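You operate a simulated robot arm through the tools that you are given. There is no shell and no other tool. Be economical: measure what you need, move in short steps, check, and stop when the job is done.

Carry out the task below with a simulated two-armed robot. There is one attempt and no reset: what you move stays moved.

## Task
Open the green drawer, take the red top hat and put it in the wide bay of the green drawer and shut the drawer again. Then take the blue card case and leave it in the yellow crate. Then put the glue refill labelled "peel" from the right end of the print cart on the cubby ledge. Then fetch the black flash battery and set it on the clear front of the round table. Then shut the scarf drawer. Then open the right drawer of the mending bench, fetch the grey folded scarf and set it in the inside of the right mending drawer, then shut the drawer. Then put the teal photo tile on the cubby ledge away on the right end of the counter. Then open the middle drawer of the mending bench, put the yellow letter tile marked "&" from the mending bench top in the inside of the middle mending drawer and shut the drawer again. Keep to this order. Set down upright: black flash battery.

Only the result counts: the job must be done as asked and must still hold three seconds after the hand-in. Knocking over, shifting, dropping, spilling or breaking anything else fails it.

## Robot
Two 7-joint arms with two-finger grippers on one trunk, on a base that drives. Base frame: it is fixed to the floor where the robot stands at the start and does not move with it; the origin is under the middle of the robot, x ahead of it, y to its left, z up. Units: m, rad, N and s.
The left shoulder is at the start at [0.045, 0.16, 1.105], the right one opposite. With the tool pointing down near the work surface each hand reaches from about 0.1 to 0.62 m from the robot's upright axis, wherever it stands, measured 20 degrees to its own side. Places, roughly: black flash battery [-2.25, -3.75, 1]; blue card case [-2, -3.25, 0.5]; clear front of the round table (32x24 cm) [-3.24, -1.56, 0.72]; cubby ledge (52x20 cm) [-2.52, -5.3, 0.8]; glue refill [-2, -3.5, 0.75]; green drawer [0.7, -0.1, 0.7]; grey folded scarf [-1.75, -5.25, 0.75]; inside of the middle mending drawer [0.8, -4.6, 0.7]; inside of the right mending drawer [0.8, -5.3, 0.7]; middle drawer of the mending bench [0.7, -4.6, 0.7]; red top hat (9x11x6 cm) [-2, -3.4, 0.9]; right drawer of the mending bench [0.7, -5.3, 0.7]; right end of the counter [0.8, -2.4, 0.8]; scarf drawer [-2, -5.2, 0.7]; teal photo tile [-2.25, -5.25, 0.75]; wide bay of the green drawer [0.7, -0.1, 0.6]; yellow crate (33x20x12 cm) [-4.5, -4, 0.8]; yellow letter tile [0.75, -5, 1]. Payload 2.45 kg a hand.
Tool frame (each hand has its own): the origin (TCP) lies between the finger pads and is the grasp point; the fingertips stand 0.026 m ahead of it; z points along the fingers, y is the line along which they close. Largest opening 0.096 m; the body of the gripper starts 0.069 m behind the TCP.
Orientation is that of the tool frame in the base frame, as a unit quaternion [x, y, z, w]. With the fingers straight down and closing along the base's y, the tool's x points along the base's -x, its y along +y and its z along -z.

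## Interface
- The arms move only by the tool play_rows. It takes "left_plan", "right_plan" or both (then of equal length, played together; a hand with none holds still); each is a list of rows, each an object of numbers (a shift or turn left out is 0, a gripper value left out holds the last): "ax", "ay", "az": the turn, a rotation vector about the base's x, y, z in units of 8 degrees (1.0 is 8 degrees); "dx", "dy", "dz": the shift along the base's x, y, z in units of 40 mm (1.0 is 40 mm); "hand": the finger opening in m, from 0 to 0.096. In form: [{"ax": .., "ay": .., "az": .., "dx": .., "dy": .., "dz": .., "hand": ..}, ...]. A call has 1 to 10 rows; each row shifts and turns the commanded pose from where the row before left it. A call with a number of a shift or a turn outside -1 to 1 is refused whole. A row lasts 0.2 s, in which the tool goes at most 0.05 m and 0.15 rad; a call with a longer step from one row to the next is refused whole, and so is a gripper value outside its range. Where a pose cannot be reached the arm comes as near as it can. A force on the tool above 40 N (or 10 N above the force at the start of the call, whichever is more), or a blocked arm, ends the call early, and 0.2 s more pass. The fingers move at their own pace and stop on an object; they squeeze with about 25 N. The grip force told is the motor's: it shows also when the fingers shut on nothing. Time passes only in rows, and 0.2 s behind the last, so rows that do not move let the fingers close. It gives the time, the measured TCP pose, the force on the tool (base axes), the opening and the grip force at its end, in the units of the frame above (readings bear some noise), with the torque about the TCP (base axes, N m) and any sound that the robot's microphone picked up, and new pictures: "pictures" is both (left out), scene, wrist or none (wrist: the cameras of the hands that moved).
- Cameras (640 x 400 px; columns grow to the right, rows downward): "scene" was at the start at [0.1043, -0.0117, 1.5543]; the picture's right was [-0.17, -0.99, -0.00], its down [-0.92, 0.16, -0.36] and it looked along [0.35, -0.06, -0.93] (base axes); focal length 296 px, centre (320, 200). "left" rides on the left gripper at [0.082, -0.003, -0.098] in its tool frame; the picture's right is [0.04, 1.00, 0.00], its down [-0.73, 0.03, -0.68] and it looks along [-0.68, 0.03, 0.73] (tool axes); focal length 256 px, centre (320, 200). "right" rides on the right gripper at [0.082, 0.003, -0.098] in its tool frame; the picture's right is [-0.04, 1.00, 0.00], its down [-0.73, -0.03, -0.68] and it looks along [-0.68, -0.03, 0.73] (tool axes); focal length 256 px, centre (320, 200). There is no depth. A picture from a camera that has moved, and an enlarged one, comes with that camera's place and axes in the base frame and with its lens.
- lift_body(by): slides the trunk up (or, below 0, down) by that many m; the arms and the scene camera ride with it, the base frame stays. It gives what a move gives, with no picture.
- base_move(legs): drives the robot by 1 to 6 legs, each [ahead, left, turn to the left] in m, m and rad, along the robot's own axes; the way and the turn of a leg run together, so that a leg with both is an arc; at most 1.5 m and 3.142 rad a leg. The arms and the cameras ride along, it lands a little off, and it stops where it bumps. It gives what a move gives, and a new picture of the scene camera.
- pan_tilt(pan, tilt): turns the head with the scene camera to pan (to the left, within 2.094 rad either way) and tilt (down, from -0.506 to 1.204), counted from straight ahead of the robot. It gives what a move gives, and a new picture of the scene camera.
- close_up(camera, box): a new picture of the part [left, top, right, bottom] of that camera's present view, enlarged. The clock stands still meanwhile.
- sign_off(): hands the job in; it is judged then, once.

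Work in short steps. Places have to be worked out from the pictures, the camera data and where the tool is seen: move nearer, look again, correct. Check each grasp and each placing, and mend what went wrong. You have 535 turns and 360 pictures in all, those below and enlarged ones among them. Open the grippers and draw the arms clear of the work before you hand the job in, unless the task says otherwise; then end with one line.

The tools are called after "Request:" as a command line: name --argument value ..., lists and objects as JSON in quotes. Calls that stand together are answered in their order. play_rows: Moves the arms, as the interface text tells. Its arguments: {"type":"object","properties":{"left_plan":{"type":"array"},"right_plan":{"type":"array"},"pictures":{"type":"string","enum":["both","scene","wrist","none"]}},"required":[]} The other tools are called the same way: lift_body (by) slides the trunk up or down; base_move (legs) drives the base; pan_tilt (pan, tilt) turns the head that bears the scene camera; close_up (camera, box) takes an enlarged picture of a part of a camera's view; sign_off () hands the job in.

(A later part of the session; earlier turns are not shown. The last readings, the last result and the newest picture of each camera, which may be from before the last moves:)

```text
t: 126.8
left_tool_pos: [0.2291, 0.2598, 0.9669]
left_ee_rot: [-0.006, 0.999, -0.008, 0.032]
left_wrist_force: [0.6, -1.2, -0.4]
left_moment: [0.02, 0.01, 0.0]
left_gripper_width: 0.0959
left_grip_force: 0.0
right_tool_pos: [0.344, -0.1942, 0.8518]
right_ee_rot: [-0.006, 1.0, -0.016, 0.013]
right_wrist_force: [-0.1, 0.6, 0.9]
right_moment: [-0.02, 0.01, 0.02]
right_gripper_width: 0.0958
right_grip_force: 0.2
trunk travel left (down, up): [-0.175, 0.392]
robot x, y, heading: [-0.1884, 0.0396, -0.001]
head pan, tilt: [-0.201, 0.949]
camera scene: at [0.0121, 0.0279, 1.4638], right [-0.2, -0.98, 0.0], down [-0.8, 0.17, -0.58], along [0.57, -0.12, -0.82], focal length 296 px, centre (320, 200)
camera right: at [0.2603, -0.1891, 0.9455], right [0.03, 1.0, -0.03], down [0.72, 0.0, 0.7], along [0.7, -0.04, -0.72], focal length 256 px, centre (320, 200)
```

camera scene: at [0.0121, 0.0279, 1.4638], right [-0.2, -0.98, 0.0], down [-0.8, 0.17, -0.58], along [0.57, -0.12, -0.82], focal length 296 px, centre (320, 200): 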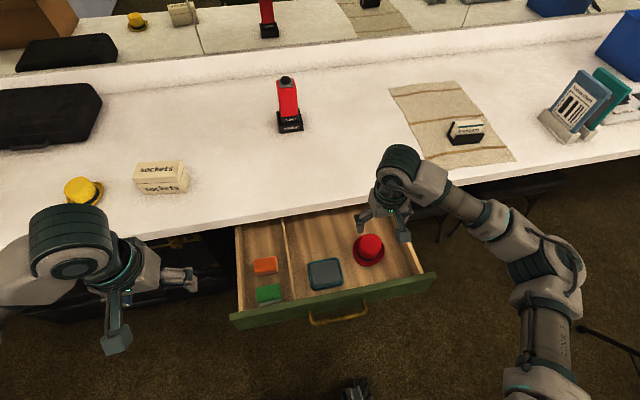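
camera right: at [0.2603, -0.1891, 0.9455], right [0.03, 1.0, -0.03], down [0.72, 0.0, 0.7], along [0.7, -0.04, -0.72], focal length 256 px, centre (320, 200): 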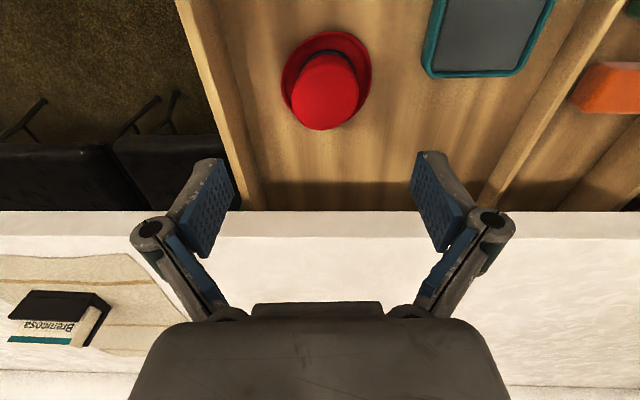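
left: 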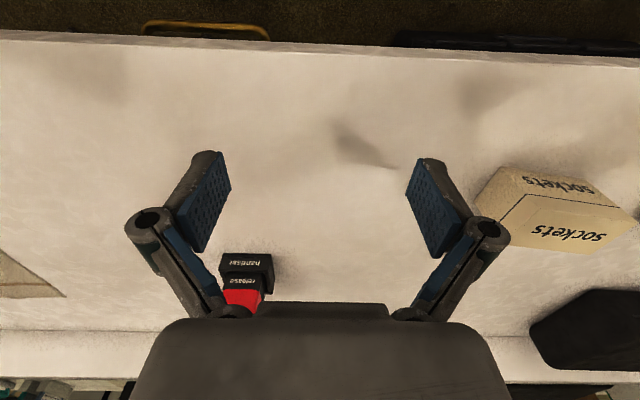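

Hat sits in the wide bay. Now back off and turn the right hand to point ahead (closed fingers), to push the drawer front beside the handle.

Request:
base_move --legs '[[-0.35, 0, 0]]'

Request:
play_rows --right_plan '[{"ay": -1, "hand": 0.0}, {"ay": -1}, {"ay": -1}, {"ay": -1, "dz": -0.4}, {"ay": -1, "dz": -0.5}, {"ay": -1, "dz": -0.5}, {"ay": -1, "dz": -0.5}, {"ay": -1, "dz": -0.5}, {"ay": -1, "dz": -0.5}, {"ay": -1, "dz": -0.5}]' --pictures "none"

Request:
play_rows --right_plan '[{"ay": -1, "dz": -0.4}, {"ay": -0.2, "dy": 0.3}]' --pictures "both"

```text
t: 129.1
left_tool_pos: [-0.1202, 0.2611, 0.9691]
left_ee_rot: [-0.008, 0.999, -0.006, 0.032]
left_wrist_force: [0.8, -0.6, 0.1]
left_moment: [-0.01, -0.04, 0.02]
left_gripper_width: 0.0958
left_grip_force: 0.0
right_tool_pos: [-0.0048, -0.1931, 0.8501]
right_ee_rot: [-0.004, 1.0, -0.016, 0.013]
right_wrist_force: [0.2, 0.0, -0.3]
right_moment: [-0.01, 0.01, -0.02]
right_gripper_width: 0.0962
right_grip_force: 0.0
trunk travel left (down, up): [-0.175, 0.392]
robot x, y, heading: [-0.5383, 0.0461, 0.0]
head pan, tilt: [-0.201, 0.949]
camera scene: at [-0.3365, 0.0285, 1.4637], right [-0.2, -0.98, 0.0], down [-0.8, 0.16, -0.58], along [0.57, -0.12, -0.82], focal length 296 px, centre (320, 200)
```

scene: 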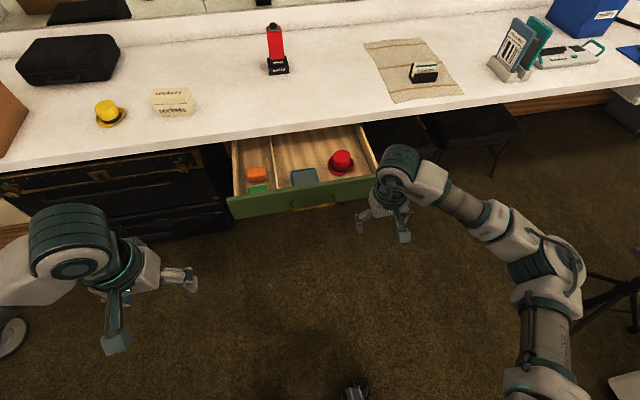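

```text
t: 131.3
left_tool_pos: [-0.1235, 0.2607, 0.9684]
left_ee_rot: [-0.007, 0.999, -0.007, 0.035]
left_wrist_force: [0.0, -0.2, -0.3]
left_moment: [0.0, 0.01, 0.01]
left_gripper_width: 0.0959
left_grip_force: 0.1
right_tool_pos: [-0.0026, -0.2038, 0.7937]
right_ee_rot: [-0.001, 0.882, -0.016, 0.471]
right_wrist_force: [-0.1, -0.1, 0.5]
right_moment: [0.0, -0.04, 0.0]
right_gripper_width: 0.0001
right_grip_force: 24.8
right hand out of reach, approached as far as the arm can: row 7, 8, 9, 10
trunk travel left (down, up): [-0.175, 0.392]
robot x, y, heading: [-0.5411, 0.0388, -0.009]
head pan, tilt: [-0.201, 0.949]
```

```text
t: 131.9
left_tool_pos: [-0.1241, 0.2615, 0.9686]
left_ee_rot: [-0.006, 0.999, -0.006, 0.034]
left_wrist_force: [0.1, -0.7, 1.1]
left_moment: [0.01, -0.02, 0.0]
left_gripper_width: 0.0963
left_grip_force: 0.0
right_tool_pos: [-0.001, -0.1984, 0.7985]
right_ee_rot: [-0.002, 0.879, -0.014, 0.477]
right_wrist_force: [0.1, -0.7, 0.2]
right_moment: [-0.04, -0.02, -0.01]
right_gripper_width: 0.0
right_grip_force: 25.0
right hand out of reach, approached as far as the arm can: row 1, 2
trunk travel left (down, up): [-0.175, 0.392]
robot x, y, heading: [-0.5407, 0.0418, -0.004]
head pan, tilt: [-0.201, 0.949]
camera scene: at [-0.3369, 0.0289, 1.4638], right [-0.2, -0.98, 0.0], down [-0.8, 0.16, -0.58], along [0.57, -0.12, -0.82], focal length 296 px, centre (320, 200)
camera right: at [-0.1274, -0.1955, 0.7819], right [0.03, 1.0, 0.01], down [-0.17, 0.0, 0.99], along [0.98, -0.03, 0.17], focal length 256 px, centre (320, 200)
```

scene: 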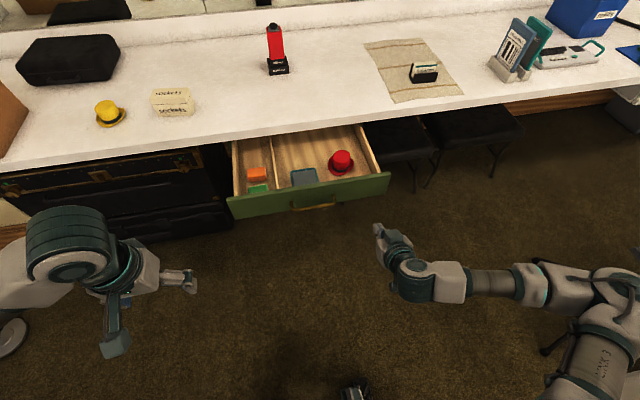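
right: 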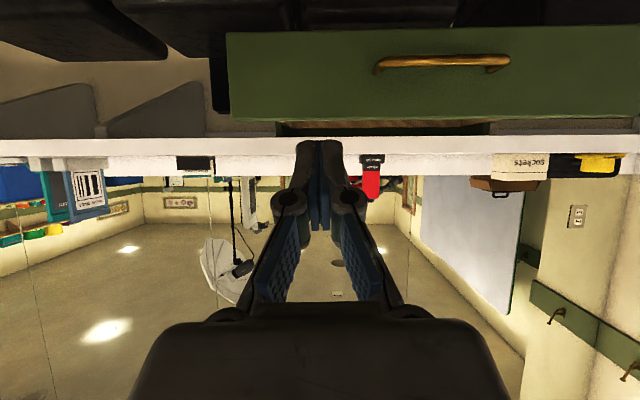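

The hand is pitched ~57°, enough to push. Lower the trunk so the tip meets the panel at z≈0.68, then drive forward.

Request:
lift_body --by -0.105

Request:
base_move --legs '[[0.42, 0, 0]]'

```text
t: 133.3
left_tool_pos: [-0.1246, 0.2602, 0.8657]
left_ee_rot: [-0.007, 0.999, -0.007, 0.034]
left_wrist_force: [-0.2, 0.4, 0.5]
left_moment: [0.0, 0.0, 0.0]
left_gripper_width: 0.0961
left_grip_force: 0.1
right_tool_pos: [-0.0108, -0.1981, 0.6058]
right_ee_rot: [-0.002, 0.918, -0.016, 0.395]
right_wrist_force: [0.5, -0.1, 0.4]
right_moment: [0.03, -0.01, -0.01]
right_gripper_width: 0.0
right_grip_force: 25.0
trunk travel left (down, up): [-0.07, 0.497]
robot x, y, heading: [-0.54, 0.0438, -0.007]
head pan, tilt: [-0.201, 0.949]
```

```text
t: 135.8
left_tool_pos: [0.2872, 0.263, 0.8642]
left_ee_rot: [-0.009, 0.999, -0.007, 0.034]
left_wrist_force: [-0.2, -0.9, -0.1]
left_moment: [0.04, -0.03, -0.02]
left_gripper_width: 0.0959
left_grip_force: 0.1
right_tool_pos: [0.4022, -0.1983, 0.6052]
right_ee_rot: [-0.003, 0.918, -0.016, 0.395]
right_wrist_force: [1.1, 0.2, 1.4]
right_moment: [0.0, 0.01, 0.01]
right_gripper_width: 0.0
right_grip_force: 28.3
trunk travel left (down, up): [-0.07, 0.497]
robot x, y, heading: [-0.1256, 0.044, -0.001]
head pan, tilt: [-0.201, 0.949]
camera scene: at [0.1966, 0.029, 1.334], right [-0.2, -0.98, 0.0], down [-0.8, 0.16, -0.58], along [0.57, -0.12, -0.82], focal length 296 px, centre (320, 200)
```

scene: 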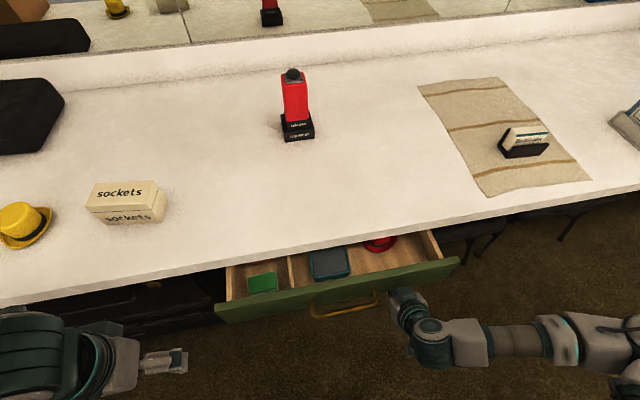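

The hand ended lower (z 0.605), so the gripper body was pushing under the panel; the drawer has moved partway. Back off 10 cm, raise, and push properly.

Request:
base_move --legs '[[-0.12, 0, 0]]'

Request:
play_rows --right_plan '[{"dz": 0.6}, {"dz": 0.7}, {"dz": 0.7}]' --pictures "both"

```text
t: 137.1
left_tool_pos: [0.16, 0.2622, 0.8662]
left_ee_rot: [-0.008, 0.999, -0.007, 0.037]
left_wrist_force: [0.2, 0.8, 0.5]
left_moment: [-0.01, -0.03, 0.01]
left_gripper_width: 0.0963
left_grip_force: 0.0
right_tool_pos: [0.277, -0.1978, 0.6088]
right_ee_rot: [-0.003, 0.917, -0.015, 0.399]
right_wrist_force: [0.6, 0.4, 0.3]
right_moment: [0.0, 0.03, 0.01]
right_gripper_width: 0.0
right_grip_force: 28.7
trunk travel left (down, up): [-0.07, 0.497]
robot x, y, heading: [-0.247, 0.0447, 0.001]
head pan, tilt: [-0.201, 0.949]
camera scene: at [0.0734, 0.0285, 1.3345], right [-0.2, -0.98, 0.0], down [-0.8, 0.16, -0.58], along [0.57, -0.12, -0.82], focal length 296 px, centre (320, 200)
```

scene: 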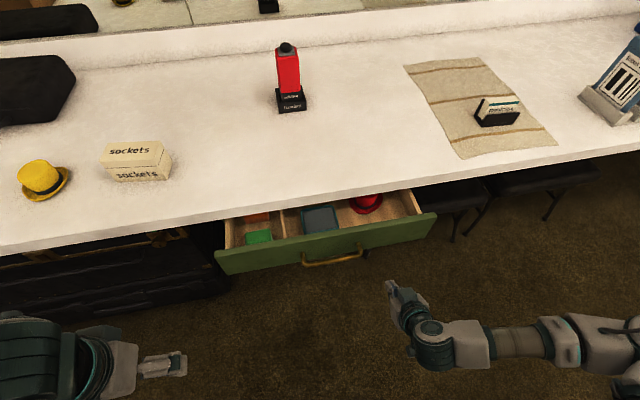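

```text
t: 137.9
left_tool_pos: [0.1574, 0.2625, 0.8688]
left_ee_rot: [-0.008, 0.999, -0.007, 0.039]
left_wrist_force: [-0.5, -0.8, 0.3]
left_moment: [0.02, -0.03, 0.01]
left_gripper_width: 0.0961
left_grip_force: 0.0
right_tool_pos: [0.2766, -0.1992, 0.6926]
right_ee_rot: [-0.004, 0.917, -0.016, 0.398]
right_wrist_force: [0.3, 0.3, -0.8]
right_moment: [0.0, 0.03, 0.03]
right_gripper_width: 0.0
right_grip_force: 28.6
trunk travel left (down, up): [-0.07, 0.497]
robot x, y, heading: [-0.2505, 0.0433, -0.004]
head pan, tilt: [-0.201, 0.949]
camera scene: at [0.0744, 0.0287, 1.3342], right [-0.2, -0.98, 0.0], down [-0.8, 0.16, -0.58], along [0.57, -0.12, -0.82], focal length 296 px, centre (320, 200)
camera right: at [0.1493, -0.1948, 0.6975], right [0.03, 1.0, 0.0], down [0.0, 0.0, 1.0], along [1.0, -0.03, 0.0], focal length 256 px, centre (320, 200)
```

scene: 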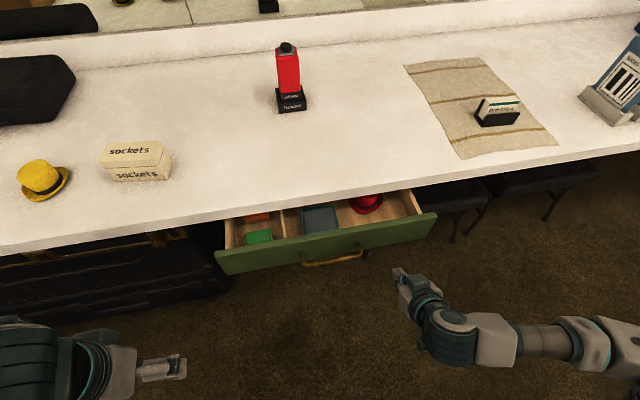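
right: 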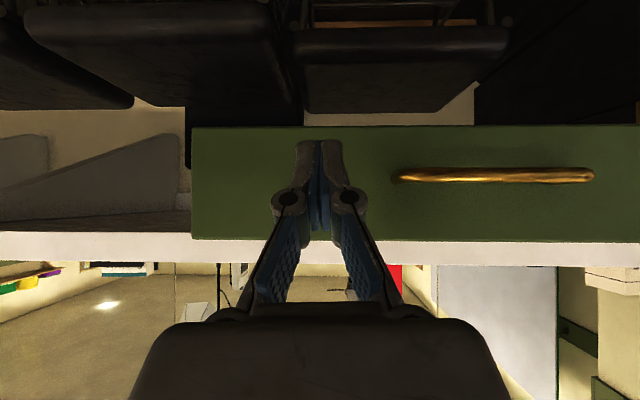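

Pitch a bit flatter, then push by driving 0.18 m.

Request:
play_rows --right_plan '[{"ay": -1, "dz": -0.2}, {"ay": -1, "dz": -0.2}]' --pictures "none"

Request:
base_move --legs '[[0.18, 0, 0]]'

```text
t: 138.5
left_tool_pos: [0.1575, 0.2625, 0.8675]
left_ee_rot: [-0.009, 0.999, -0.007, 0.038]
left_wrist_force: [0.7, 0.1, 0.7]
left_moment: [-0.03, -0.04, 0.03]
left_gripper_width: 0.0959
left_grip_force: 0.1
right_tool_pos: [0.2769, -0.1962, 0.6856]
right_ee_rot: [-0.004, 0.893, -0.015, 0.45]
right_wrist_force: [0.2, -0.1, 0.0]
right_moment: [-0.02, -0.02, 0.0]
right_gripper_width: 0.0
right_grip_force: 28.4
right hand out of reach, approached as far as the arm can: row 1, 2
trunk travel left (down, up): [-0.07, 0.497]
robot x, y, heading: [-0.2535, 0.041, 0.001]
head pan, tilt: [-0.201, 0.949]
```

```text
t: 140.0
left_tool_pos: [0.3424, 0.2625, 0.8677]
left_ee_rot: [-0.009, 0.999, -0.007, 0.039]
left_wrist_force: [-0.2, -0.1, -0.1]
left_moment: [0.02, 0.05, 0.01]
left_gripper_width: 0.0961
left_grip_force: 0.0
right_tool_pos: [0.4621, -0.1943, 0.6845]
right_ee_rot: [-0.005, 0.893, -0.014, 0.449]
right_wrist_force: [-0.2, 0.1, -0.4]
right_moment: [0.0, 0.01, -0.01]
right_gripper_width: 0.0
right_grip_force: 28.7
trunk travel left (down, up): [-0.07, 0.497]
robot x, y, heading: [-0.0651, 0.0442, -0.002]
head pan, tilt: [-0.201, 0.949]
camera scene: at [0.2596, 0.0291, 1.3339], right [-0.2, -0.98, 0.0], down [-0.8, 0.16, -0.58], along [0.57, -0.12, -0.82], focal length 296 px, centre (320, 200)
```

scene: 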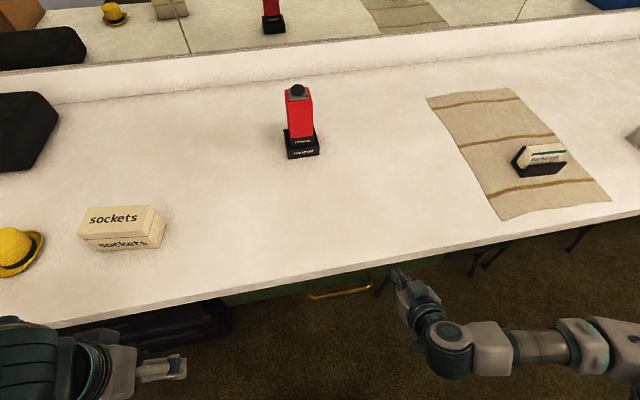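

Nearly shut. Push on with the arm until it resists.

Request:
play_rows --right_plan '[{"dx": 0.25}, {"dx": 0.25}, {"dx": 0.25}, {"dx": 0.25}, {"dx": 0.25}]' --pictures "wrist"

```text
t: 140.9
left_tool_pos: [0.3332, 0.2613, 0.8721]
left_ee_rot: [-0.009, 0.999, -0.007, 0.043]
left_wrist_force: [-0.1, 0.5, -0.2]
left_moment: [0.05, 0.04, -0.02]
left_gripper_width: 0.0959
left_grip_force: 0.0
right_tool_pos: [0.4861, -0.1961, 0.6863]
right_ee_rot: [-0.004, 0.894, -0.015, 0.447]
right_wrist_force: [-17.0, -3.7, 7.5]
right_moment: [0.03, -0.11, -0.1]
right_gripper_width: 0.006
right_grip_force: 28.4
trunk travel left (down, up): [-0.07, 0.497]
robot x, y, heading: [-0.0693, 0.0407, -0.003]
head pan, tilt: [-0.201, 0.949]
stopped in row 4 (right hand): the force on the tool passed its limit at 52 N (the readings are from after the stop); the commanded pose is now the measured one
camera right: at [0.3591, -0.1926, 0.6797], right [0.03, 1.0, 0.0], down [-0.1, 0.0, 0.99], along [0.99, -0.03, 0.1], focal length 256 px, centre (320, 200)
```

right: 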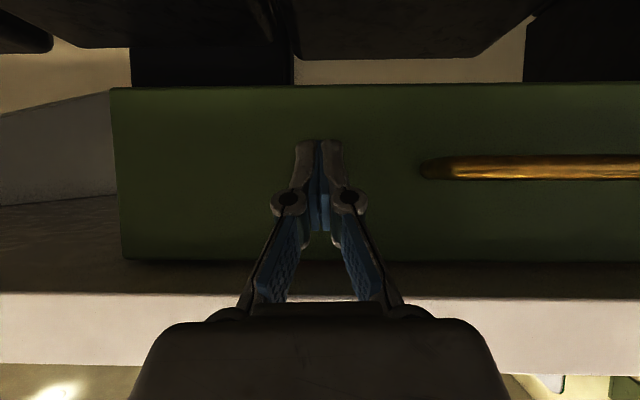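

Firm stop at tip x≈0.508 – drawer shut. Back away, check.

Request:
base_move --legs '[[-0.45, 0, 0]]'

Request:
close_up --camera "right" --box '[0, 0, 640, 400]'

```text
t: 143.6
left_tool_pos: [-0.1157, 0.2625, 0.8721]
left_ee_rot: [-0.009, 0.999, -0.007, 0.044]
left_wrist_force: [-0.8, -0.4, 0.4]
left_moment: [0.02, -0.01, 0.01]
left_gripper_width: 0.0961
left_grip_force: 0.1
right_tool_pos: [0.0372, -0.1949, 0.6873]
right_ee_rot: [-0.003, 0.893, -0.016, 0.449]
right_wrist_force: [-0.1, 0.4, 0.1]
right_moment: [-0.02, 0.02, 0.01]
right_gripper_width: 0.0
right_grip_force: 28.4
trunk travel left (down, up): [-0.07, 0.497]
robot x, y, heading: [-0.5133, 0.0413, 0.003]
head pan, tilt: [-0.201, 0.949]
camera scene: at [-0.1911, 0.0284, 1.3343], right [-0.2, -0.98, 0.0], down [-0.8, 0.16, -0.58], along [0.57, -0.12, -0.82], focal length 296 px, centre (320, 200)
```

scene: 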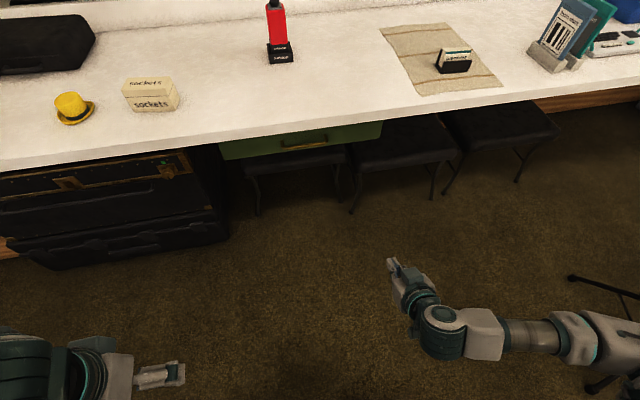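

```text
1.00 times, centred on (320, 200) of right (not enlarged: the box is as wide or as high as the picture)
camera zoom: at [-0.0892, -0.192, 0.6802], right [0.03, 1.0, 0.0], down [-0.11, 0.0, 0.99], along [0.99, -0.03, 0.11], focal length 256 px, centre (320, 200)
```

zoom: 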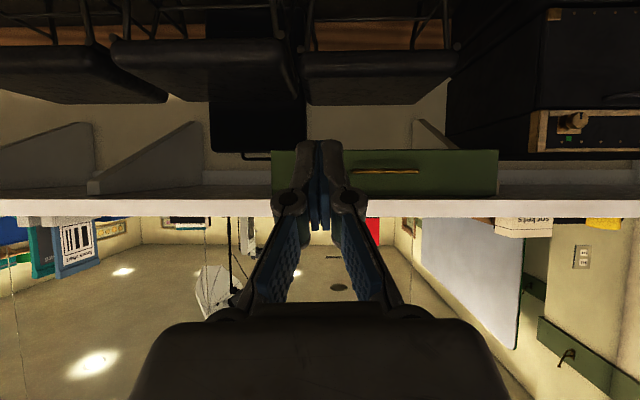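

Drawer is shut with the hat inside. Now restore the hand and trunk, and head for the blue card case.

Request:
lift_body --by 0.33

Request:
play_rows --right_plan '[{"ay": 0.95}, {"ay": 0.95}, {"ay": 0.95}, {"ay": 0.95}, {"ay": 0.95}, {"ay": 0.95}, {"ay": 0.95, "dz": 0.8}, {"dz": 0.6}]' --left_plan '[{"dx": 0.9}, {"dx": 0.9}, {"dx": 0.9}, {"dx": 0.6}, {}, {}, {}, {}]' --pictures "none"

Request:
base_move --legs '[[-0.93, 0, 0], [0, 0, -1.571]]'

```text
t: 146.9
left_tool_pos: [-0.1186, 0.2621, 1.2042]
left_ee_rot: [-0.008, 0.999, -0.006, 0.045]
left_wrist_force: [1.2, -0.2, 0.0]
left_moment: [0.01, 0.01, 0.0]
left_gripper_width: 0.0961
left_grip_force: 0.1
right_tool_pos: [0.0345, -0.1946, 1.0195]
right_ee_rot: [-0.005, 0.893, -0.014, 0.45]
right_wrist_force: [-1.1, -0.7, -0.4]
right_moment: [0.03, 0.01, 0.02]
right_gripper_width: 0.0001
right_grip_force: 28.4
trunk travel left (down, up): [-0.4, 0.167]
robot x, y, heading: [-0.5157, 0.0419, -0.004]
head pan, tilt: [-0.201, 0.949]
```

```text
t: 148.7
left_tool_pos: [0.0114, 0.263, 1.204]
left_ee_rot: [-0.008, 0.999, -0.006, 0.046]
left_wrist_force: [-0.2, 0.2, -0.1]
left_moment: [0.02, 0.01, 0.03]
left_gripper_width: 0.096
left_grip_force: 0.0
right_tool_pos: [0.0331, -0.1952, 1.0784]
right_ee_rot: [-0.011, 1.0, -0.011, 0.002]
right_wrist_force: [0.0, 0.9, 0.5]
right_moment: [0.0, 0.02, -0.01]
right_gripper_width: 0.0
right_grip_force: 28.2
trunk travel left (down, up): [-0.4, 0.167]
robot x, y, heading: [-0.5114, 0.0415, 0.0]
head pan, tilt: [-0.201, 0.949]
```

```text
t: 157.4
left_tool_pos: [-1.2233, -0.4877, 1.2037]
left_ee_rot: [0.705, 0.708, -0.037, 0.027]
left_wrist_force: [0.2, 0.1, -0.1]
left_moment: [-0.01, 0.02, 0.0]
left_gripper_width: 0.0961
left_grip_force: 0.1
right_tool_pos: [-1.6804, -0.5049, 1.077]
right_ee_rot: [0.703, 0.711, -0.01, -0.007]
right_wrist_force: [0.2, -1.0, 1.2]
right_moment: [0.0, 0.02, 0.02]
right_gripper_width: 0.0
right_grip_force: 27.9
trunk travel left (down, up): [-0.4, 0.167]
robot x, y, heading: [-1.4363, 0.044, -1.581]
head pan, tilt: [-0.201, 0.949]
camera scene: at [-1.4517, -0.0294, 1.6961], right [-0.98, 0.21, 0.0], down [0.17, 0.8, -0.58], along [-0.12, -0.57, -0.82], focal length 296 px, centre (320, 200)
```

scene: 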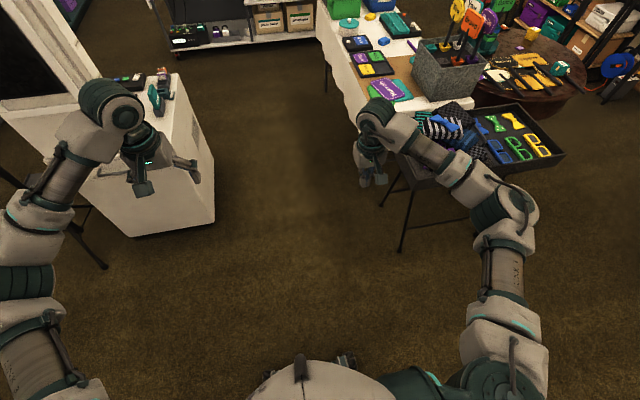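

Drive through the corridor again to y≈-2.4.

Request:
base_move --legs '[[0, 0, 0.01], [1.3, 0, 0], [1.0, 0, 0]]'

Request:
pan_tilt --pan -0.5 --tilt 0.7

```text
t: 169.1
left_tool_pos: [-1.1932, -2.7978, 1.206]
left_ee_rot: [0.696, 0.716, -0.038, 0.028]
left_wrist_force: [-0.1, 0.7, 0.5]
left_moment: [0.02, -0.01, -0.04]
left_gripper_width: 0.096
left_grip_force: 0.1
right_tool_pos: [-1.6514, -2.8274, 1.0795]
right_ee_rot: [0.695, 0.719, -0.011, -0.005]
right_wrist_force: [0.1, 0.1, 0.0]
right_moment: [0.01, -0.01, -0.01]
right_gripper_width: 0.0
right_grip_force: 28.8
trunk travel left (down, up): [-0.4, 0.167]
robot x, y, heading: [-1.4176, -2.2794, -1.56]
head pan, tilt: [-0.201, 0.949]
camera scene: at [-1.4324, -2.3492, 1.6961], right [-0.98, 0.19, 0.0], down [0.15, 0.8, -0.58], along [-0.11, -0.57, -0.82], focal length 296 px, centre (320, 200)
```

scene: 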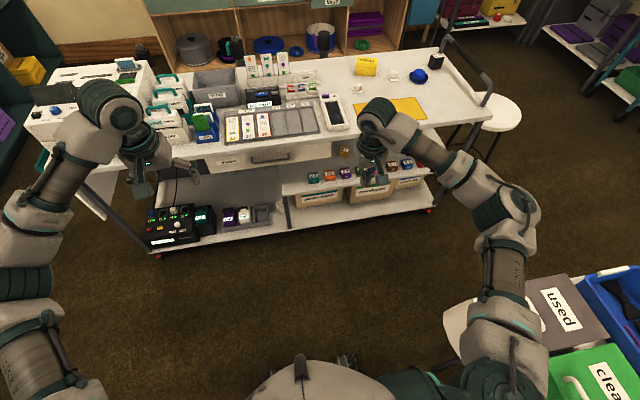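

```text
t: 169.9
left_tool_pos: [-1.1933, -2.7958, 1.2077]
left_ee_rot: [0.696, 0.716, -0.039, 0.031]
left_wrist_force: [1.0, -0.4, 0.5]
left_moment: [-0.01, 0.02, 0.0]
left_gripper_width: 0.0959
left_grip_force: 0.0
right_tool_pos: [-1.6502, -2.8244, 1.0812]
right_ee_rot: [0.695, 0.719, -0.012, -0.003]
right_wrist_force: [0.5, 0.7, -0.4]
right_moment: [0.0, -0.04, -0.01]
right_gripper_width: 0.0
right_grip_force: 28.5
trunk travel left (down, up): [-0.4, 0.167]
robot x, y, heading: [-1.4166, -2.2813, -1.557]
head pan, tilt: [-0.499, 0.7]
camera scene: at [-1.4582, -2.3536, 1.7158], right [-0.88, 0.47, 0.0], down [0.3, 0.57, -0.76], along [-0.36, -0.67, -0.65], focal length 296 px, centre (320, 200)
```

scene: 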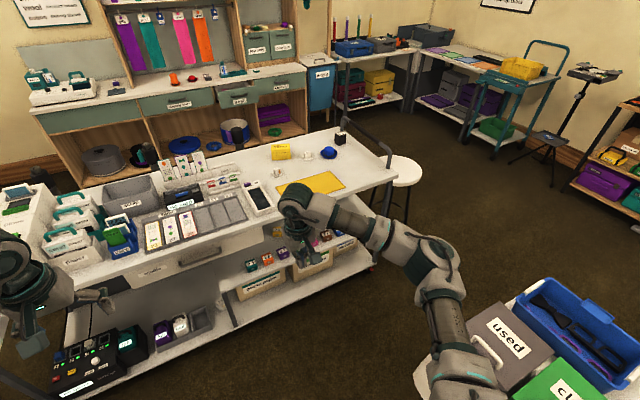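

I'll configure here in open space: raise/retract the left hand, pitch the right hand forward and lower the trunk.

Request:
play_rows --left_plan '[{"dy": 0.9, "dz": 0.5}, {"dy": 0.9, "dz": 0.5}, {"dy": 0.9, "dz": 0.5}, {"dy": 0.9, "dz": 0.5}, {"dy": 0.9}, {"dy": 0.9}, {}, {}]' --right_plan '[{"ax": -1, "dx": -0.4, "hand": 0.07}, {"ax": -1, "dx": -0.4}, {"ax": -1, "dx": -0.4}, {"ax": -1, "dx": -0.4}, {"ax": -1, "dx": -0.4}, {"ax": -1}, {"ax": -1}, {"dz": -0.5}]' --pictures "none"

Request:
lift_body --by -0.32

```text
t: 171.7
left_tool_pos: [-1.1931, -2.5806, 1.2882]
left_ee_rot: [0.695, 0.717, -0.039, 0.031]
left_wrist_force: [0.1, -0.7, 0.3]
left_moment: [0.04, -0.01, 0.04]
left_gripper_width: 0.096
left_grip_force: 0.0
right_tool_pos: [-1.7311, -2.8226, 1.0612]
right_ee_rot: [0.617, 0.628, -0.348, 0.323]
right_wrist_force: [-0.2, 0.8, -0.2]
right_moment: [-0.04, -0.02, 0.0]
right_gripper_width: 0.0695
right_grip_force: 0.0
trunk travel left (down, up): [-0.4, 0.167]
robot x, y, heading: [-1.413, -2.2783, -1.554]
head pan, tilt: [-0.499, 0.7]
```

```text
t: 175.0
left_tool_pos: [-1.2019, -2.5718, 0.9717]
left_ee_rot: [0.69, 0.721, -0.033, 0.043]
left_wrist_force: [0.7, 0.4, 0.0]
left_moment: [-0.05, 0.02, -0.02]
left_gripper_width: 0.0961
left_grip_force: 0.0
right_tool_pos: [-1.7254, -2.827, 0.7434]
right_ee_rot: [0.613, 0.634, -0.337, 0.33]
right_wrist_force: [0.9, 1.2, -0.3]
right_moment: [-0.02, 0.0, -0.03]
right_gripper_width: 0.0697
right_grip_force: 0.1
trunk travel left (down, up): [-0.079, 0.487]
robot x, y, heading: [-1.4178, -2.2866, -1.553]
head pan, tilt: [-0.499, 0.7]
stopped: the arm was blocked; the commanded pose is now the measured one
```

Now lower the right hand toward z≈0.55 and retract it a bit.

Request:
play_rows --right_plan '[{"dz": -0.9}, {"dz": -0.9}, {"dz": -0.9}, {"dz": -0.9}, {"dz": -0.9}, {"dy": 0.5}, {"dy": 0.5}, {"dy": 0.5}, {"dy": 0.5}]' --pictures "both"

```text
t: 175.3
left_tool_pos: [-1.2317, -2.5505, 0.9832]
left_ee_rot: [0.688, 0.722, -0.028, 0.066]
left_wrist_force: [1.4, 1.1, -0.1]
left_moment: [-0.09, 0.12, -0.05]
left_gripper_width: 0.0959
left_grip_force: 0.0
right_tool_pos: [-1.7448, -2.8142, 0.7304]
right_ee_rot: [0.612, 0.632, -0.329, 0.345]
right_wrist_force: [0.3, 0.5, -0.6]
right_moment: [-0.03, 0.01, -0.05]
right_gripper_width: 0.0701
right_grip_force: 0.0
trunk travel left (down, up): [-0.079, 0.487]
robot x, y, heading: [-1.4142, -2.284, -1.547]
head pan, tilt: [-0.499, 0.7]
stopped in row 1 (right hand): the arm was blocked; the commanded pose is now the measured one
camera scene: at [-1.3953, -2.6053, 1.367], right [-0.89, 0.46, 0.04], down [0.26, 0.58, -0.77], along [-0.38, -0.67, -0.64], focal length 296 px, centre (320, 200)
camera right: at [-1.7458, -2.6878, 0.7156], right [1.0, 0.01, 0.04], down [-0.04, 0.17, 0.99], along [0.0, -0.99, 0.17], focal length 256 px, centre (320, 200)
```

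scene: 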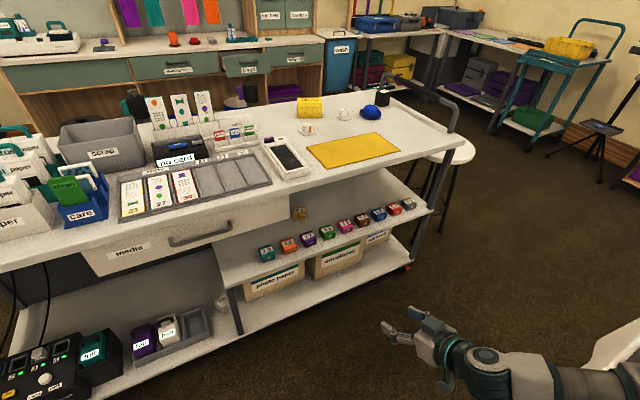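
right: 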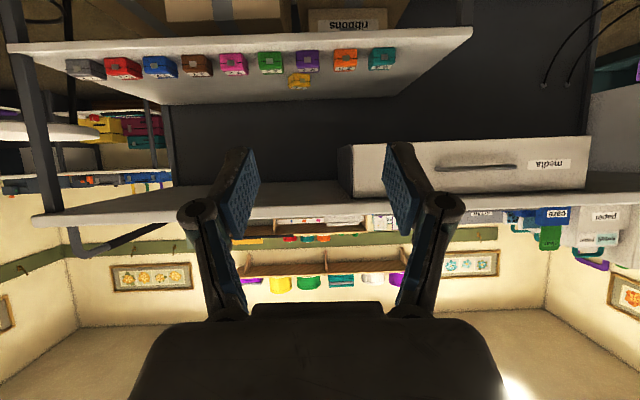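

Useful view, but something blocked the arm — maybe the elbow is near the table. Look to the right.

Request:
pan_tilt --pan -1.2 --tilt 0.9

```text
t: 176.4
left_tool_pos: [-1.2305, -2.5546, 0.979]
left_ee_rot: [0.69, 0.721, -0.028, 0.062]
left_wrist_force: [-0.5, 0.1, 0.8]
left_moment: [0.02, 0.01, -0.01]
left_gripper_width: 0.0962
left_grip_force: 0.1
right_tool_pos: [-1.7457, -2.8151, 0.7286]
right_ee_rot: [0.614, 0.63, -0.329, 0.342]
right_wrist_force: [-0.3, -0.1, 0.6]
right_moment: [-0.03, -0.01, 0.02]
right_gripper_width: 0.0697
right_grip_force: 0.0
trunk travel left (down, up): [-0.079, 0.487]
robot x, y, heading: [-1.4191, -2.2847, -1.552]
head pan, tilt: [-1.201, 0.901]
camera scene: at [-1.4242, -2.5574, 1.3513], right [-0.38, 0.92, 0.03], down [0.7, 0.3, -0.65], along [-0.61, -0.23, -0.76], focal length 296 px, centre (320, 200)
```

scene: 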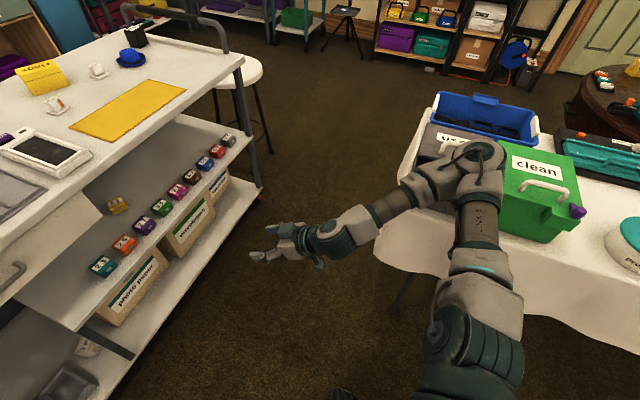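

The elbow is over the "used"/"clean" boxes. Raise the trunk to disengage and check the boxes.

Request:
lift_body --by 0.15

Request:
base_move --legs '[[0.1, 0.1, 0]]'

```text
t: 176.8
left_tool_pos: [-1.2939, -2.5389, 0.9969]
left_ee_rot: [0.691, 0.716, -0.013, 0.092]
left_wrist_force: [-3.3, 1.2, -0.5]
left_moment: [-0.11, -0.24, -0.04]
left_gripper_width: 0.0962
left_grip_force: 0.0
right_tool_pos: [-1.7963, -2.8056, 0.7225]
right_ee_rot: [0.621, 0.618, -0.322, 0.359]
right_wrist_force: [-8.3, 0.8, 6.3]
right_moment: [0.46, -0.29, 0.6]
right_gripper_width: 0.0698
right_grip_force: 0.0
trunk travel left (down, up): [-0.081, 0.485]
robot x, y, heading: [-1.422, -2.2785, -1.554]
head pan, tilt: [-1.201, 0.901]
stopped: the arm was blocked; the commanded pose is now the measured one
```

```text
t: 178.1
left_tool_pos: [-1.1857, -2.6451, 0.9931]
left_ee_rot: [0.692, 0.717, -0.011, 0.085]
left_wrist_force: [-0.3, -0.5, 0.4]
left_moment: [0.05, 0.02, -0.01]
left_gripper_width: 0.0963
left_grip_force: 0.0
right_tool_pos: [-1.6859, -2.907, 0.7152]
right_ee_rot: [0.622, 0.618, -0.317, 0.362]
right_wrist_force: [-0.5, 0.1, -1.2]
right_moment: [0.01, 0.03, 0.04]
right_gripper_width: 0.07
right_grip_force: 0.0
trunk travel left (down, up): [-0.081, 0.485]
robot x, y, heading: [-1.3236, -2.3799, -1.555]
head pan, tilt: [-1.201, 0.901]
camera scene: at [-1.3991, -2.6469, 1.3524], right [-0.38, 0.93, 0.0], down [0.73, 0.3, -0.61], along [-0.57, -0.23, -0.79], focal length 296 px, centre (320, 200)
```

scene: 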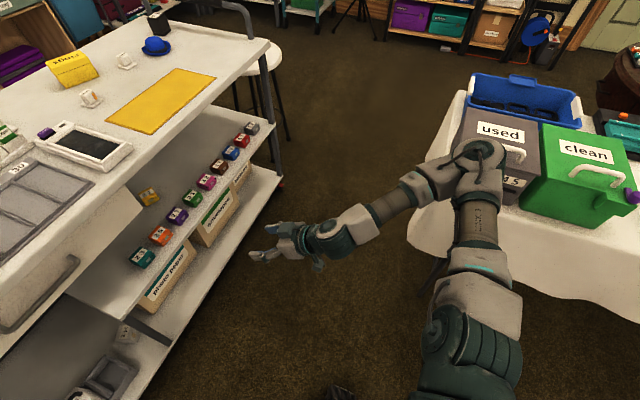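

Shift farther left to be fully clear, then check the boxes.

Request:
base_move --legs '[[0, 0.2, 0]]'

Request:
lift_body --by 0.15

Request:
close_up --camera "scene" --box '[400, 60, 640, 210]'

```text
t: 179.7
left_tool_pos: [-0.9846, -2.6387, 0.9936]
left_ee_rot: [0.691, 0.717, -0.013, 0.085]
left_wrist_force: [-0.7, 0.0, 0.6]
left_moment: [-0.02, -0.04, 0.01]
left_gripper_width: 0.0958
left_grip_force: 0.0
right_tool_pos: [-1.4861, -2.9015, 0.718]
right_ee_rot: [0.621, 0.619, -0.317, 0.362]
right_wrist_force: [1.4, -0.2, -0.1]
right_moment: [-0.01, 0.0, 0.02]
right_gripper_width: 0.0699
right_grip_force: 0.1
trunk travel left (down, up): [-0.081, 0.485]
robot x, y, heading: [-1.1189, -2.3758, -1.551]
head pan, tilt: [-1.201, 0.901]
camera scene: at [-1.1977, -2.6431, 1.3527], right [-0.38, 0.93, 0.0], down [0.73, 0.3, -0.61], along [-0.57, -0.23, -0.79], focal length 296 px, centre (320, 200)
```

scene: 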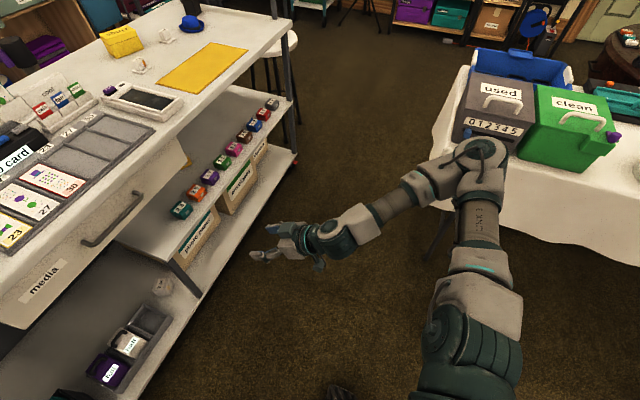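

```text
t: 181.4
left_tool_pos: [-0.9804, -2.6357, 1.1429]
left_ee_rot: [0.691, 0.718, -0.017, 0.084]
left_wrist_force: [-1.5, -0.8, -0.4]
left_moment: [-0.01, 0.02, 0.01]
left_gripper_width: 0.0962
left_grip_force: 0.1
right_tool_pos: [-1.4823, -2.8994, 0.8721]
right_ee_rot: [0.62, 0.619, -0.32, 0.36]
right_wrist_force: [0.0, 0.2, -0.7]
right_moment: [-0.01, 0.01, 0.02]
right_gripper_width: 0.07
right_grip_force: 0.0
trunk travel left (down, up): [-0.231, 0.335]
robot x, y, heading: [-1.1179, -2.3768, -1.557]
head pan, tilt: [-1.201, 0.901]
```

```text
2.67 times, centred on (520, 135) of scene
camera zoom: at [-1.1944, -2.4853, 1.5286], right [-0.38, 0.93, 0.0], down [0.73, 0.3, -0.62], along [-0.57, -0.23, -0.79], focal length 790 px, centre (-213, 373)
```

zoom: 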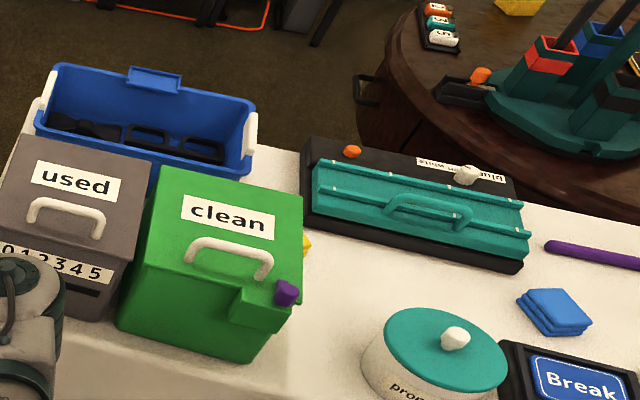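

Triangulating the labels shows the boxes haven't moved. From this clear spot, I'll lower again and bring the hand to about z 0.56, straightening its yaw.

Request:
lift_body --by -0.15

Request:
play_rows --right_plan '[{"dz": -0.8}, {"dz": -0.8}, {"dz": -0.8}, {"dz": -0.8}]' --pictures "none"

```text
t: 183.2
left_tool_pos: [-0.9777, -2.633, 0.9941]
left_ee_rot: [0.691, 0.717, -0.019, 0.086]
left_wrist_force: [-0.3, 1.0, 0.5]
left_moment: [-0.03, 0.01, 0.0]
left_gripper_width: 0.0962
left_grip_force: 0.1
right_tool_pos: [-1.4816, -2.8992, 0.724]
right_ee_rot: [0.62, 0.618, -0.323, 0.361]
right_wrist_force: [0.6, 0.0, 0.3]
right_moment: [-0.03, -0.01, -0.02]
right_gripper_width: 0.0698
right_grip_force: 0.0
trunk travel left (down, up): [-0.081, 0.485]
robot x, y, heading: [-1.1172, -2.3769, -1.555]
head pan, tilt: [-1.201, 0.901]
```

```text
t: 184.2
left_tool_pos: [-0.9787, -2.6358, 0.9936]
left_ee_rot: [0.691, 0.718, -0.017, 0.083]
left_wrist_force: [-1.0, 0.0, 0.2]
left_moment: [0.02, -0.04, -0.01]
left_gripper_width: 0.096
left_grip_force: 0.1
right_tool_pos: [-1.4928, -2.897, 0.6946]
right_ee_rot: [0.618, 0.625, -0.327, 0.347]
right_wrist_force: [0.2, -5.4, 9.4]
right_moment: [0.92, 0.01, 0.05]
right_gripper_width: 0.0699
right_grip_force: 0.1
right hand out of reach, approached as far as the arm can: row 1, 2, 3, 4
trunk travel left (down, up): [-0.081, 0.485]
robot x, y, heading: [-1.121, -2.378, -1.552]
head pan, tilt: [-1.201, 0.901]
```

The wrist limits here. Try a steeper hand (less forward pitch) and lower trunk.

Request:
lift_body --by -0.075

Request:
play_rows --right_plan '[{"ax": 1, "dz": -0.5}, {"ax": 1, "dz": -0.5}, {"dz": -0.5, "dy": -0.5}, {"dz": -0.5, "dy": -0.5}, {"dz": -0.5, "dy": -0.5}, {"dy": -0.5}]' --pictures "both"

```text
t: 185.3
left_tool_pos: [-0.9786, -2.6332, 0.9202]
left_ee_rot: [0.691, 0.717, -0.019, 0.085]
left_wrist_force: [-0.6, 0.0, 0.0]
left_moment: [-0.01, -0.04, 0.01]
left_gripper_width: 0.0959
left_grip_force: 0.0
right_tool_pos: [-1.4925, -2.8992, 0.6253]
right_ee_rot: [0.619, 0.618, -0.323, 0.362]
right_wrist_force: [-0.1, 0.6, -0.2]
right_moment: [-0.02, 0.01, -0.02]
right_gripper_width: 0.0702
right_grip_force: 0.1
trunk travel left (down, up): [-0.006, 0.56]
robot x, y, heading: [-1.1206, -2.3788, -1.556]
head pan, tilt: [-1.201, 0.901]
```

```text
t: 186.7
left_tool_pos: [-0.9785, -2.6346, 0.9176]
left_ee_rot: [0.692, 0.717, -0.018, 0.084]
left_wrist_force: [0.0, -0.3, 0.0]
left_moment: [-0.02, 0.04, 0.0]
left_gripper_width: 0.0961
left_grip_force: 0.0
right_tool_pos: [-1.4918, -2.9782, 0.5207]
right_ee_rot: [0.664, 0.657, -0.232, 0.27]
right_wrist_force: [0.0, 0.4, 0.0]
right_moment: [0.02, 0.03, -0.01]
right_gripper_width: 0.0701
right_grip_force: 0.1
trunk travel left (down, up): [-0.006, 0.56]
robot x, y, heading: [-1.1208, -2.3785, -1.554]
head pan, tilt: [-1.201, 0.901]
camera scene: at [-1.1874, -2.7409, 1.2466], right [-0.38, 0.93, 0.01], down [0.73, 0.3, -0.62], along [-0.57, -0.23, -0.79], focal length 296 px, centre (320, 200)
camera right: at [-1.4904, -2.8535, 0.5403], right [1.0, -0.02, 0.08], down [-0.08, -0.1, 0.99], along [-0.01, -0.99, -0.1], focal length 256 px, centre (320, 200)
```

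scene: 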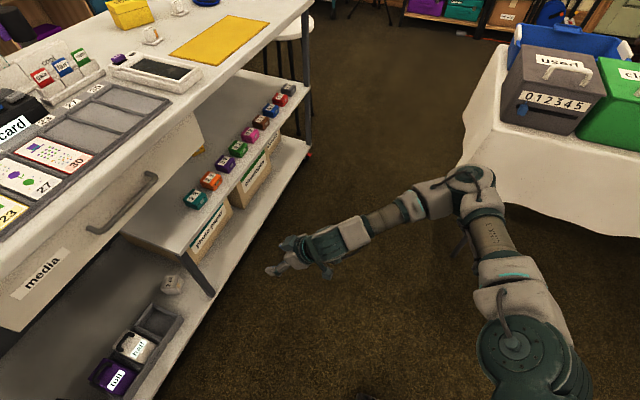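
right: 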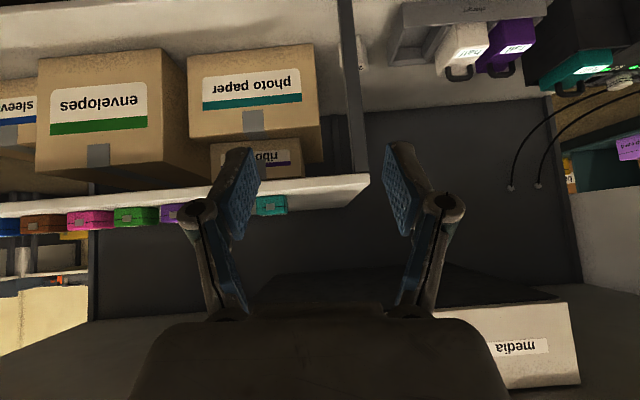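

Reachable pose found: hand at z 0.52, pitched 41°. The blue case is at about (-2.10,-3.33,0.50). Retract the hand slightly, straighten it, then drive ahead and strafe right.

Request:
play_rows --right_plan '[{"dy": 0.7, "dx": -0.5, "az": -0.5}, {"dy": 0.7, "dx": -0.5, "ay": 0.57}]' --pictures "none"

Request:
base_move --legs '[[0, 0, -0.015], [0.29, 0, 0]]'

Request:
close_up --camera "right" --box '[0, 0, 640, 400]'

```text
t: 187.3
left_tool_pos: [-0.9775, -2.6348, 0.9187]
left_ee_rot: [0.691, 0.718, -0.017, 0.084]
left_wrist_force: [0.1, 0.1, 0.3]
left_moment: [0.0, 0.01, -0.01]
left_gripper_width: 0.0961
left_grip_force: 0.1
right_tool_pos: [-1.5315, -2.9228, 0.5226]
right_ee_rot: [0.676, 0.644, -0.269, 0.237]
right_wrist_force: [0.4, 0.2, 0.9]
right_moment: [0.0, 0.0, 0.04]
right_gripper_width: 0.0698
right_grip_force: 0.2
trunk travel left (down, up): [-0.006, 0.56]
robot x, y, heading: [-1.1204, -2.377, -1.556]
head pan, tilt: [-1.201, 0.901]
```

```text
t: 189.6
left_tool_pos: [-0.9804, -2.9251, 0.9193]
left_ee_rot: [0.696, 0.713, -0.019, 0.084]
left_wrist_force: [0.4, -1.2, 0.1]
left_moment: [0.03, 0.03, 0.02]
left_gripper_width: 0.096
left_grip_force: 0.1
right_tool_pos: [-1.5385, -3.2043, 0.5214]
right_ee_rot: [0.68, 0.64, -0.269, 0.234]
right_wrist_force: [0.2, -0.2, 0.0]
right_moment: [-0.02, 0.02, -0.02]
right_gripper_width: 0.0698
right_grip_force: 0.1
trunk travel left (down, up): [-0.006, 0.56]
robot x, y, heading: [-1.1226, -2.6629, -1.567]
head pan, tilt: [-1.201, 0.901]
camera scene: at [-1.1919, -3.0278, 1.2465], right [-0.36, 0.93, 0.01], down [0.73, 0.29, -0.62], along [-0.58, -0.22, -0.79], focal length 296 px, centre (320, 200)
```

scene: 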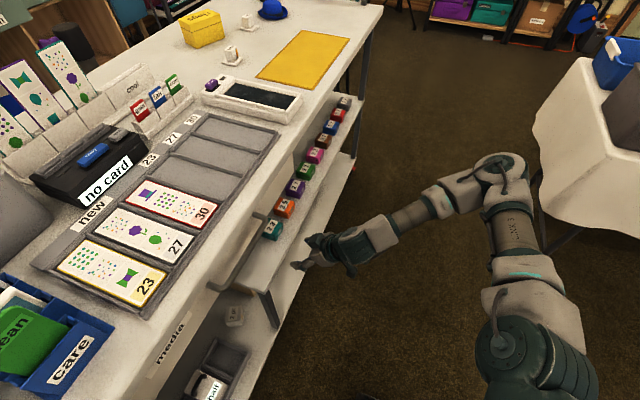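

```text
1.00 times, centred on (320, 200) of right (not enlarged: the box is as wide or as high as the picture)
camera zoom: at [-1.5254, -3.0797, 0.5402], right [0.99, -0.1, 0.0], down [-0.01, -0.09, 1.0], along [-0.1, -0.99, -0.09], focal length 256 px, centre (320, 200)
```

zoom: 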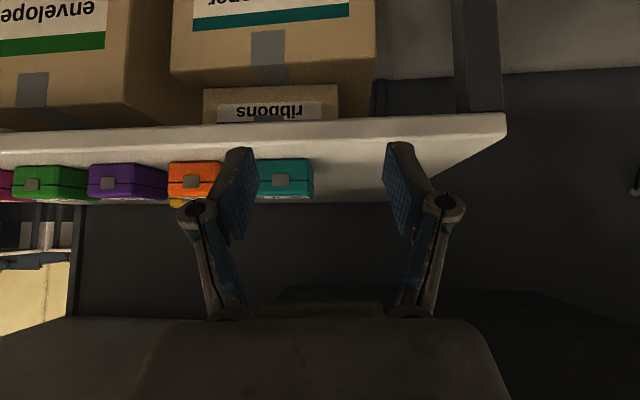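

Now strafe right 0.57 m with the hand in front of the shelf.

Request:
base_move --legs '[[0, -0.57, 0]]'

Request:
play_rows --right_plan '[{"az": 0.7, "hand": 0.075}, {}, {}, {}]' --pictures "wrist"

```text
t: 192.8
left_tool_pos: [-1.5366, -2.9213, 0.9195]
left_ee_rot: [0.695, 0.714, -0.022, 0.085]
left_wrist_force: [0.5, -1.1, 0.5]
left_moment: [0.02, -0.02, 0.0]
left_gripper_width: 0.0959
left_grip_force: 0.1
right_tool_pos: [-2.0955, -3.2062, 0.5269]
right_ee_rot: [0.677, 0.641, -0.273, 0.236]
right_wrist_force: [0.6, 0.5, 0.4]
right_moment: [0.0, 0.01, -0.04]
right_gripper_width: 0.0699
right_grip_force: 0.1
trunk travel left (down, up): [-0.006, 0.56]
robot x, y, heading: [-1.6787, -2.6684, -1.564]
head pan, tilt: [-1.201, 0.901]
camera scene: at [-1.7478, -3.0295, 1.247], right [-0.37, 0.93, 0.01], down [0.73, 0.29, -0.62], along [-0.58, -0.22, -0.78], focal length 296 px, centre (320, 200)
```

scene: 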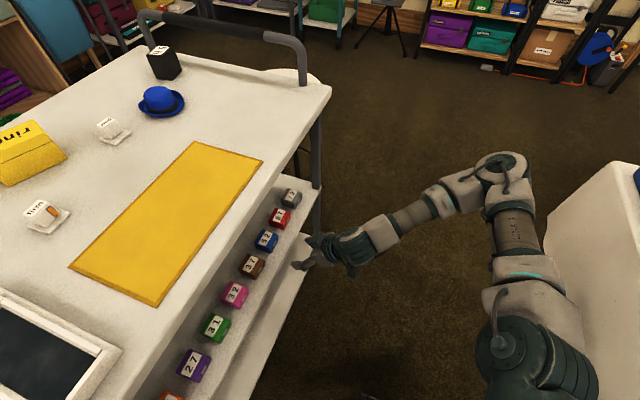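

```text
t: 193.8
left_tool_pos: [-1.5389, -2.9176, 0.9204]
left_ee_rot: [0.695, 0.714, -0.023, 0.086]
left_wrist_force: [0.5, -0.7, 0.0]
left_moment: [0.0, -0.02, -0.02]
left_gripper_width: 0.096
left_grip_force: 0.0
right_tool_pos: [-2.0972, -3.2042, 0.5288]
right_ee_rot: [0.645, 0.672, -0.262, 0.252]
right_wrist_force: [1.2, -0.4, -0.9]
right_moment: [0.02, -0.01, 0.03]
right_gripper_width: 0.075
right_grip_force: 0.1
trunk travel left (down, up): [-0.006, 0.56]
robot x, y, heading: [-1.682, -2.6711, -1.568]
head pan, tilt: [-1.201, 0.901]
camera right: at [-2.0963, -3.0784, 0.5456], right [1.0, 0.0, 0.0], down [0.0, -0.08, 1.0], along [0.0, -1.0, -0.08], focal length 256 px, centre (320, 200)
```

right: 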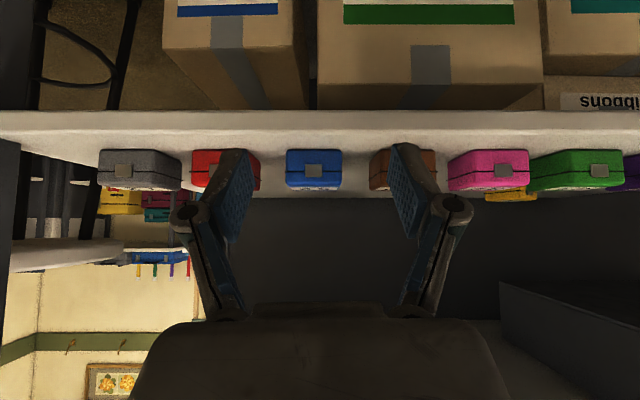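

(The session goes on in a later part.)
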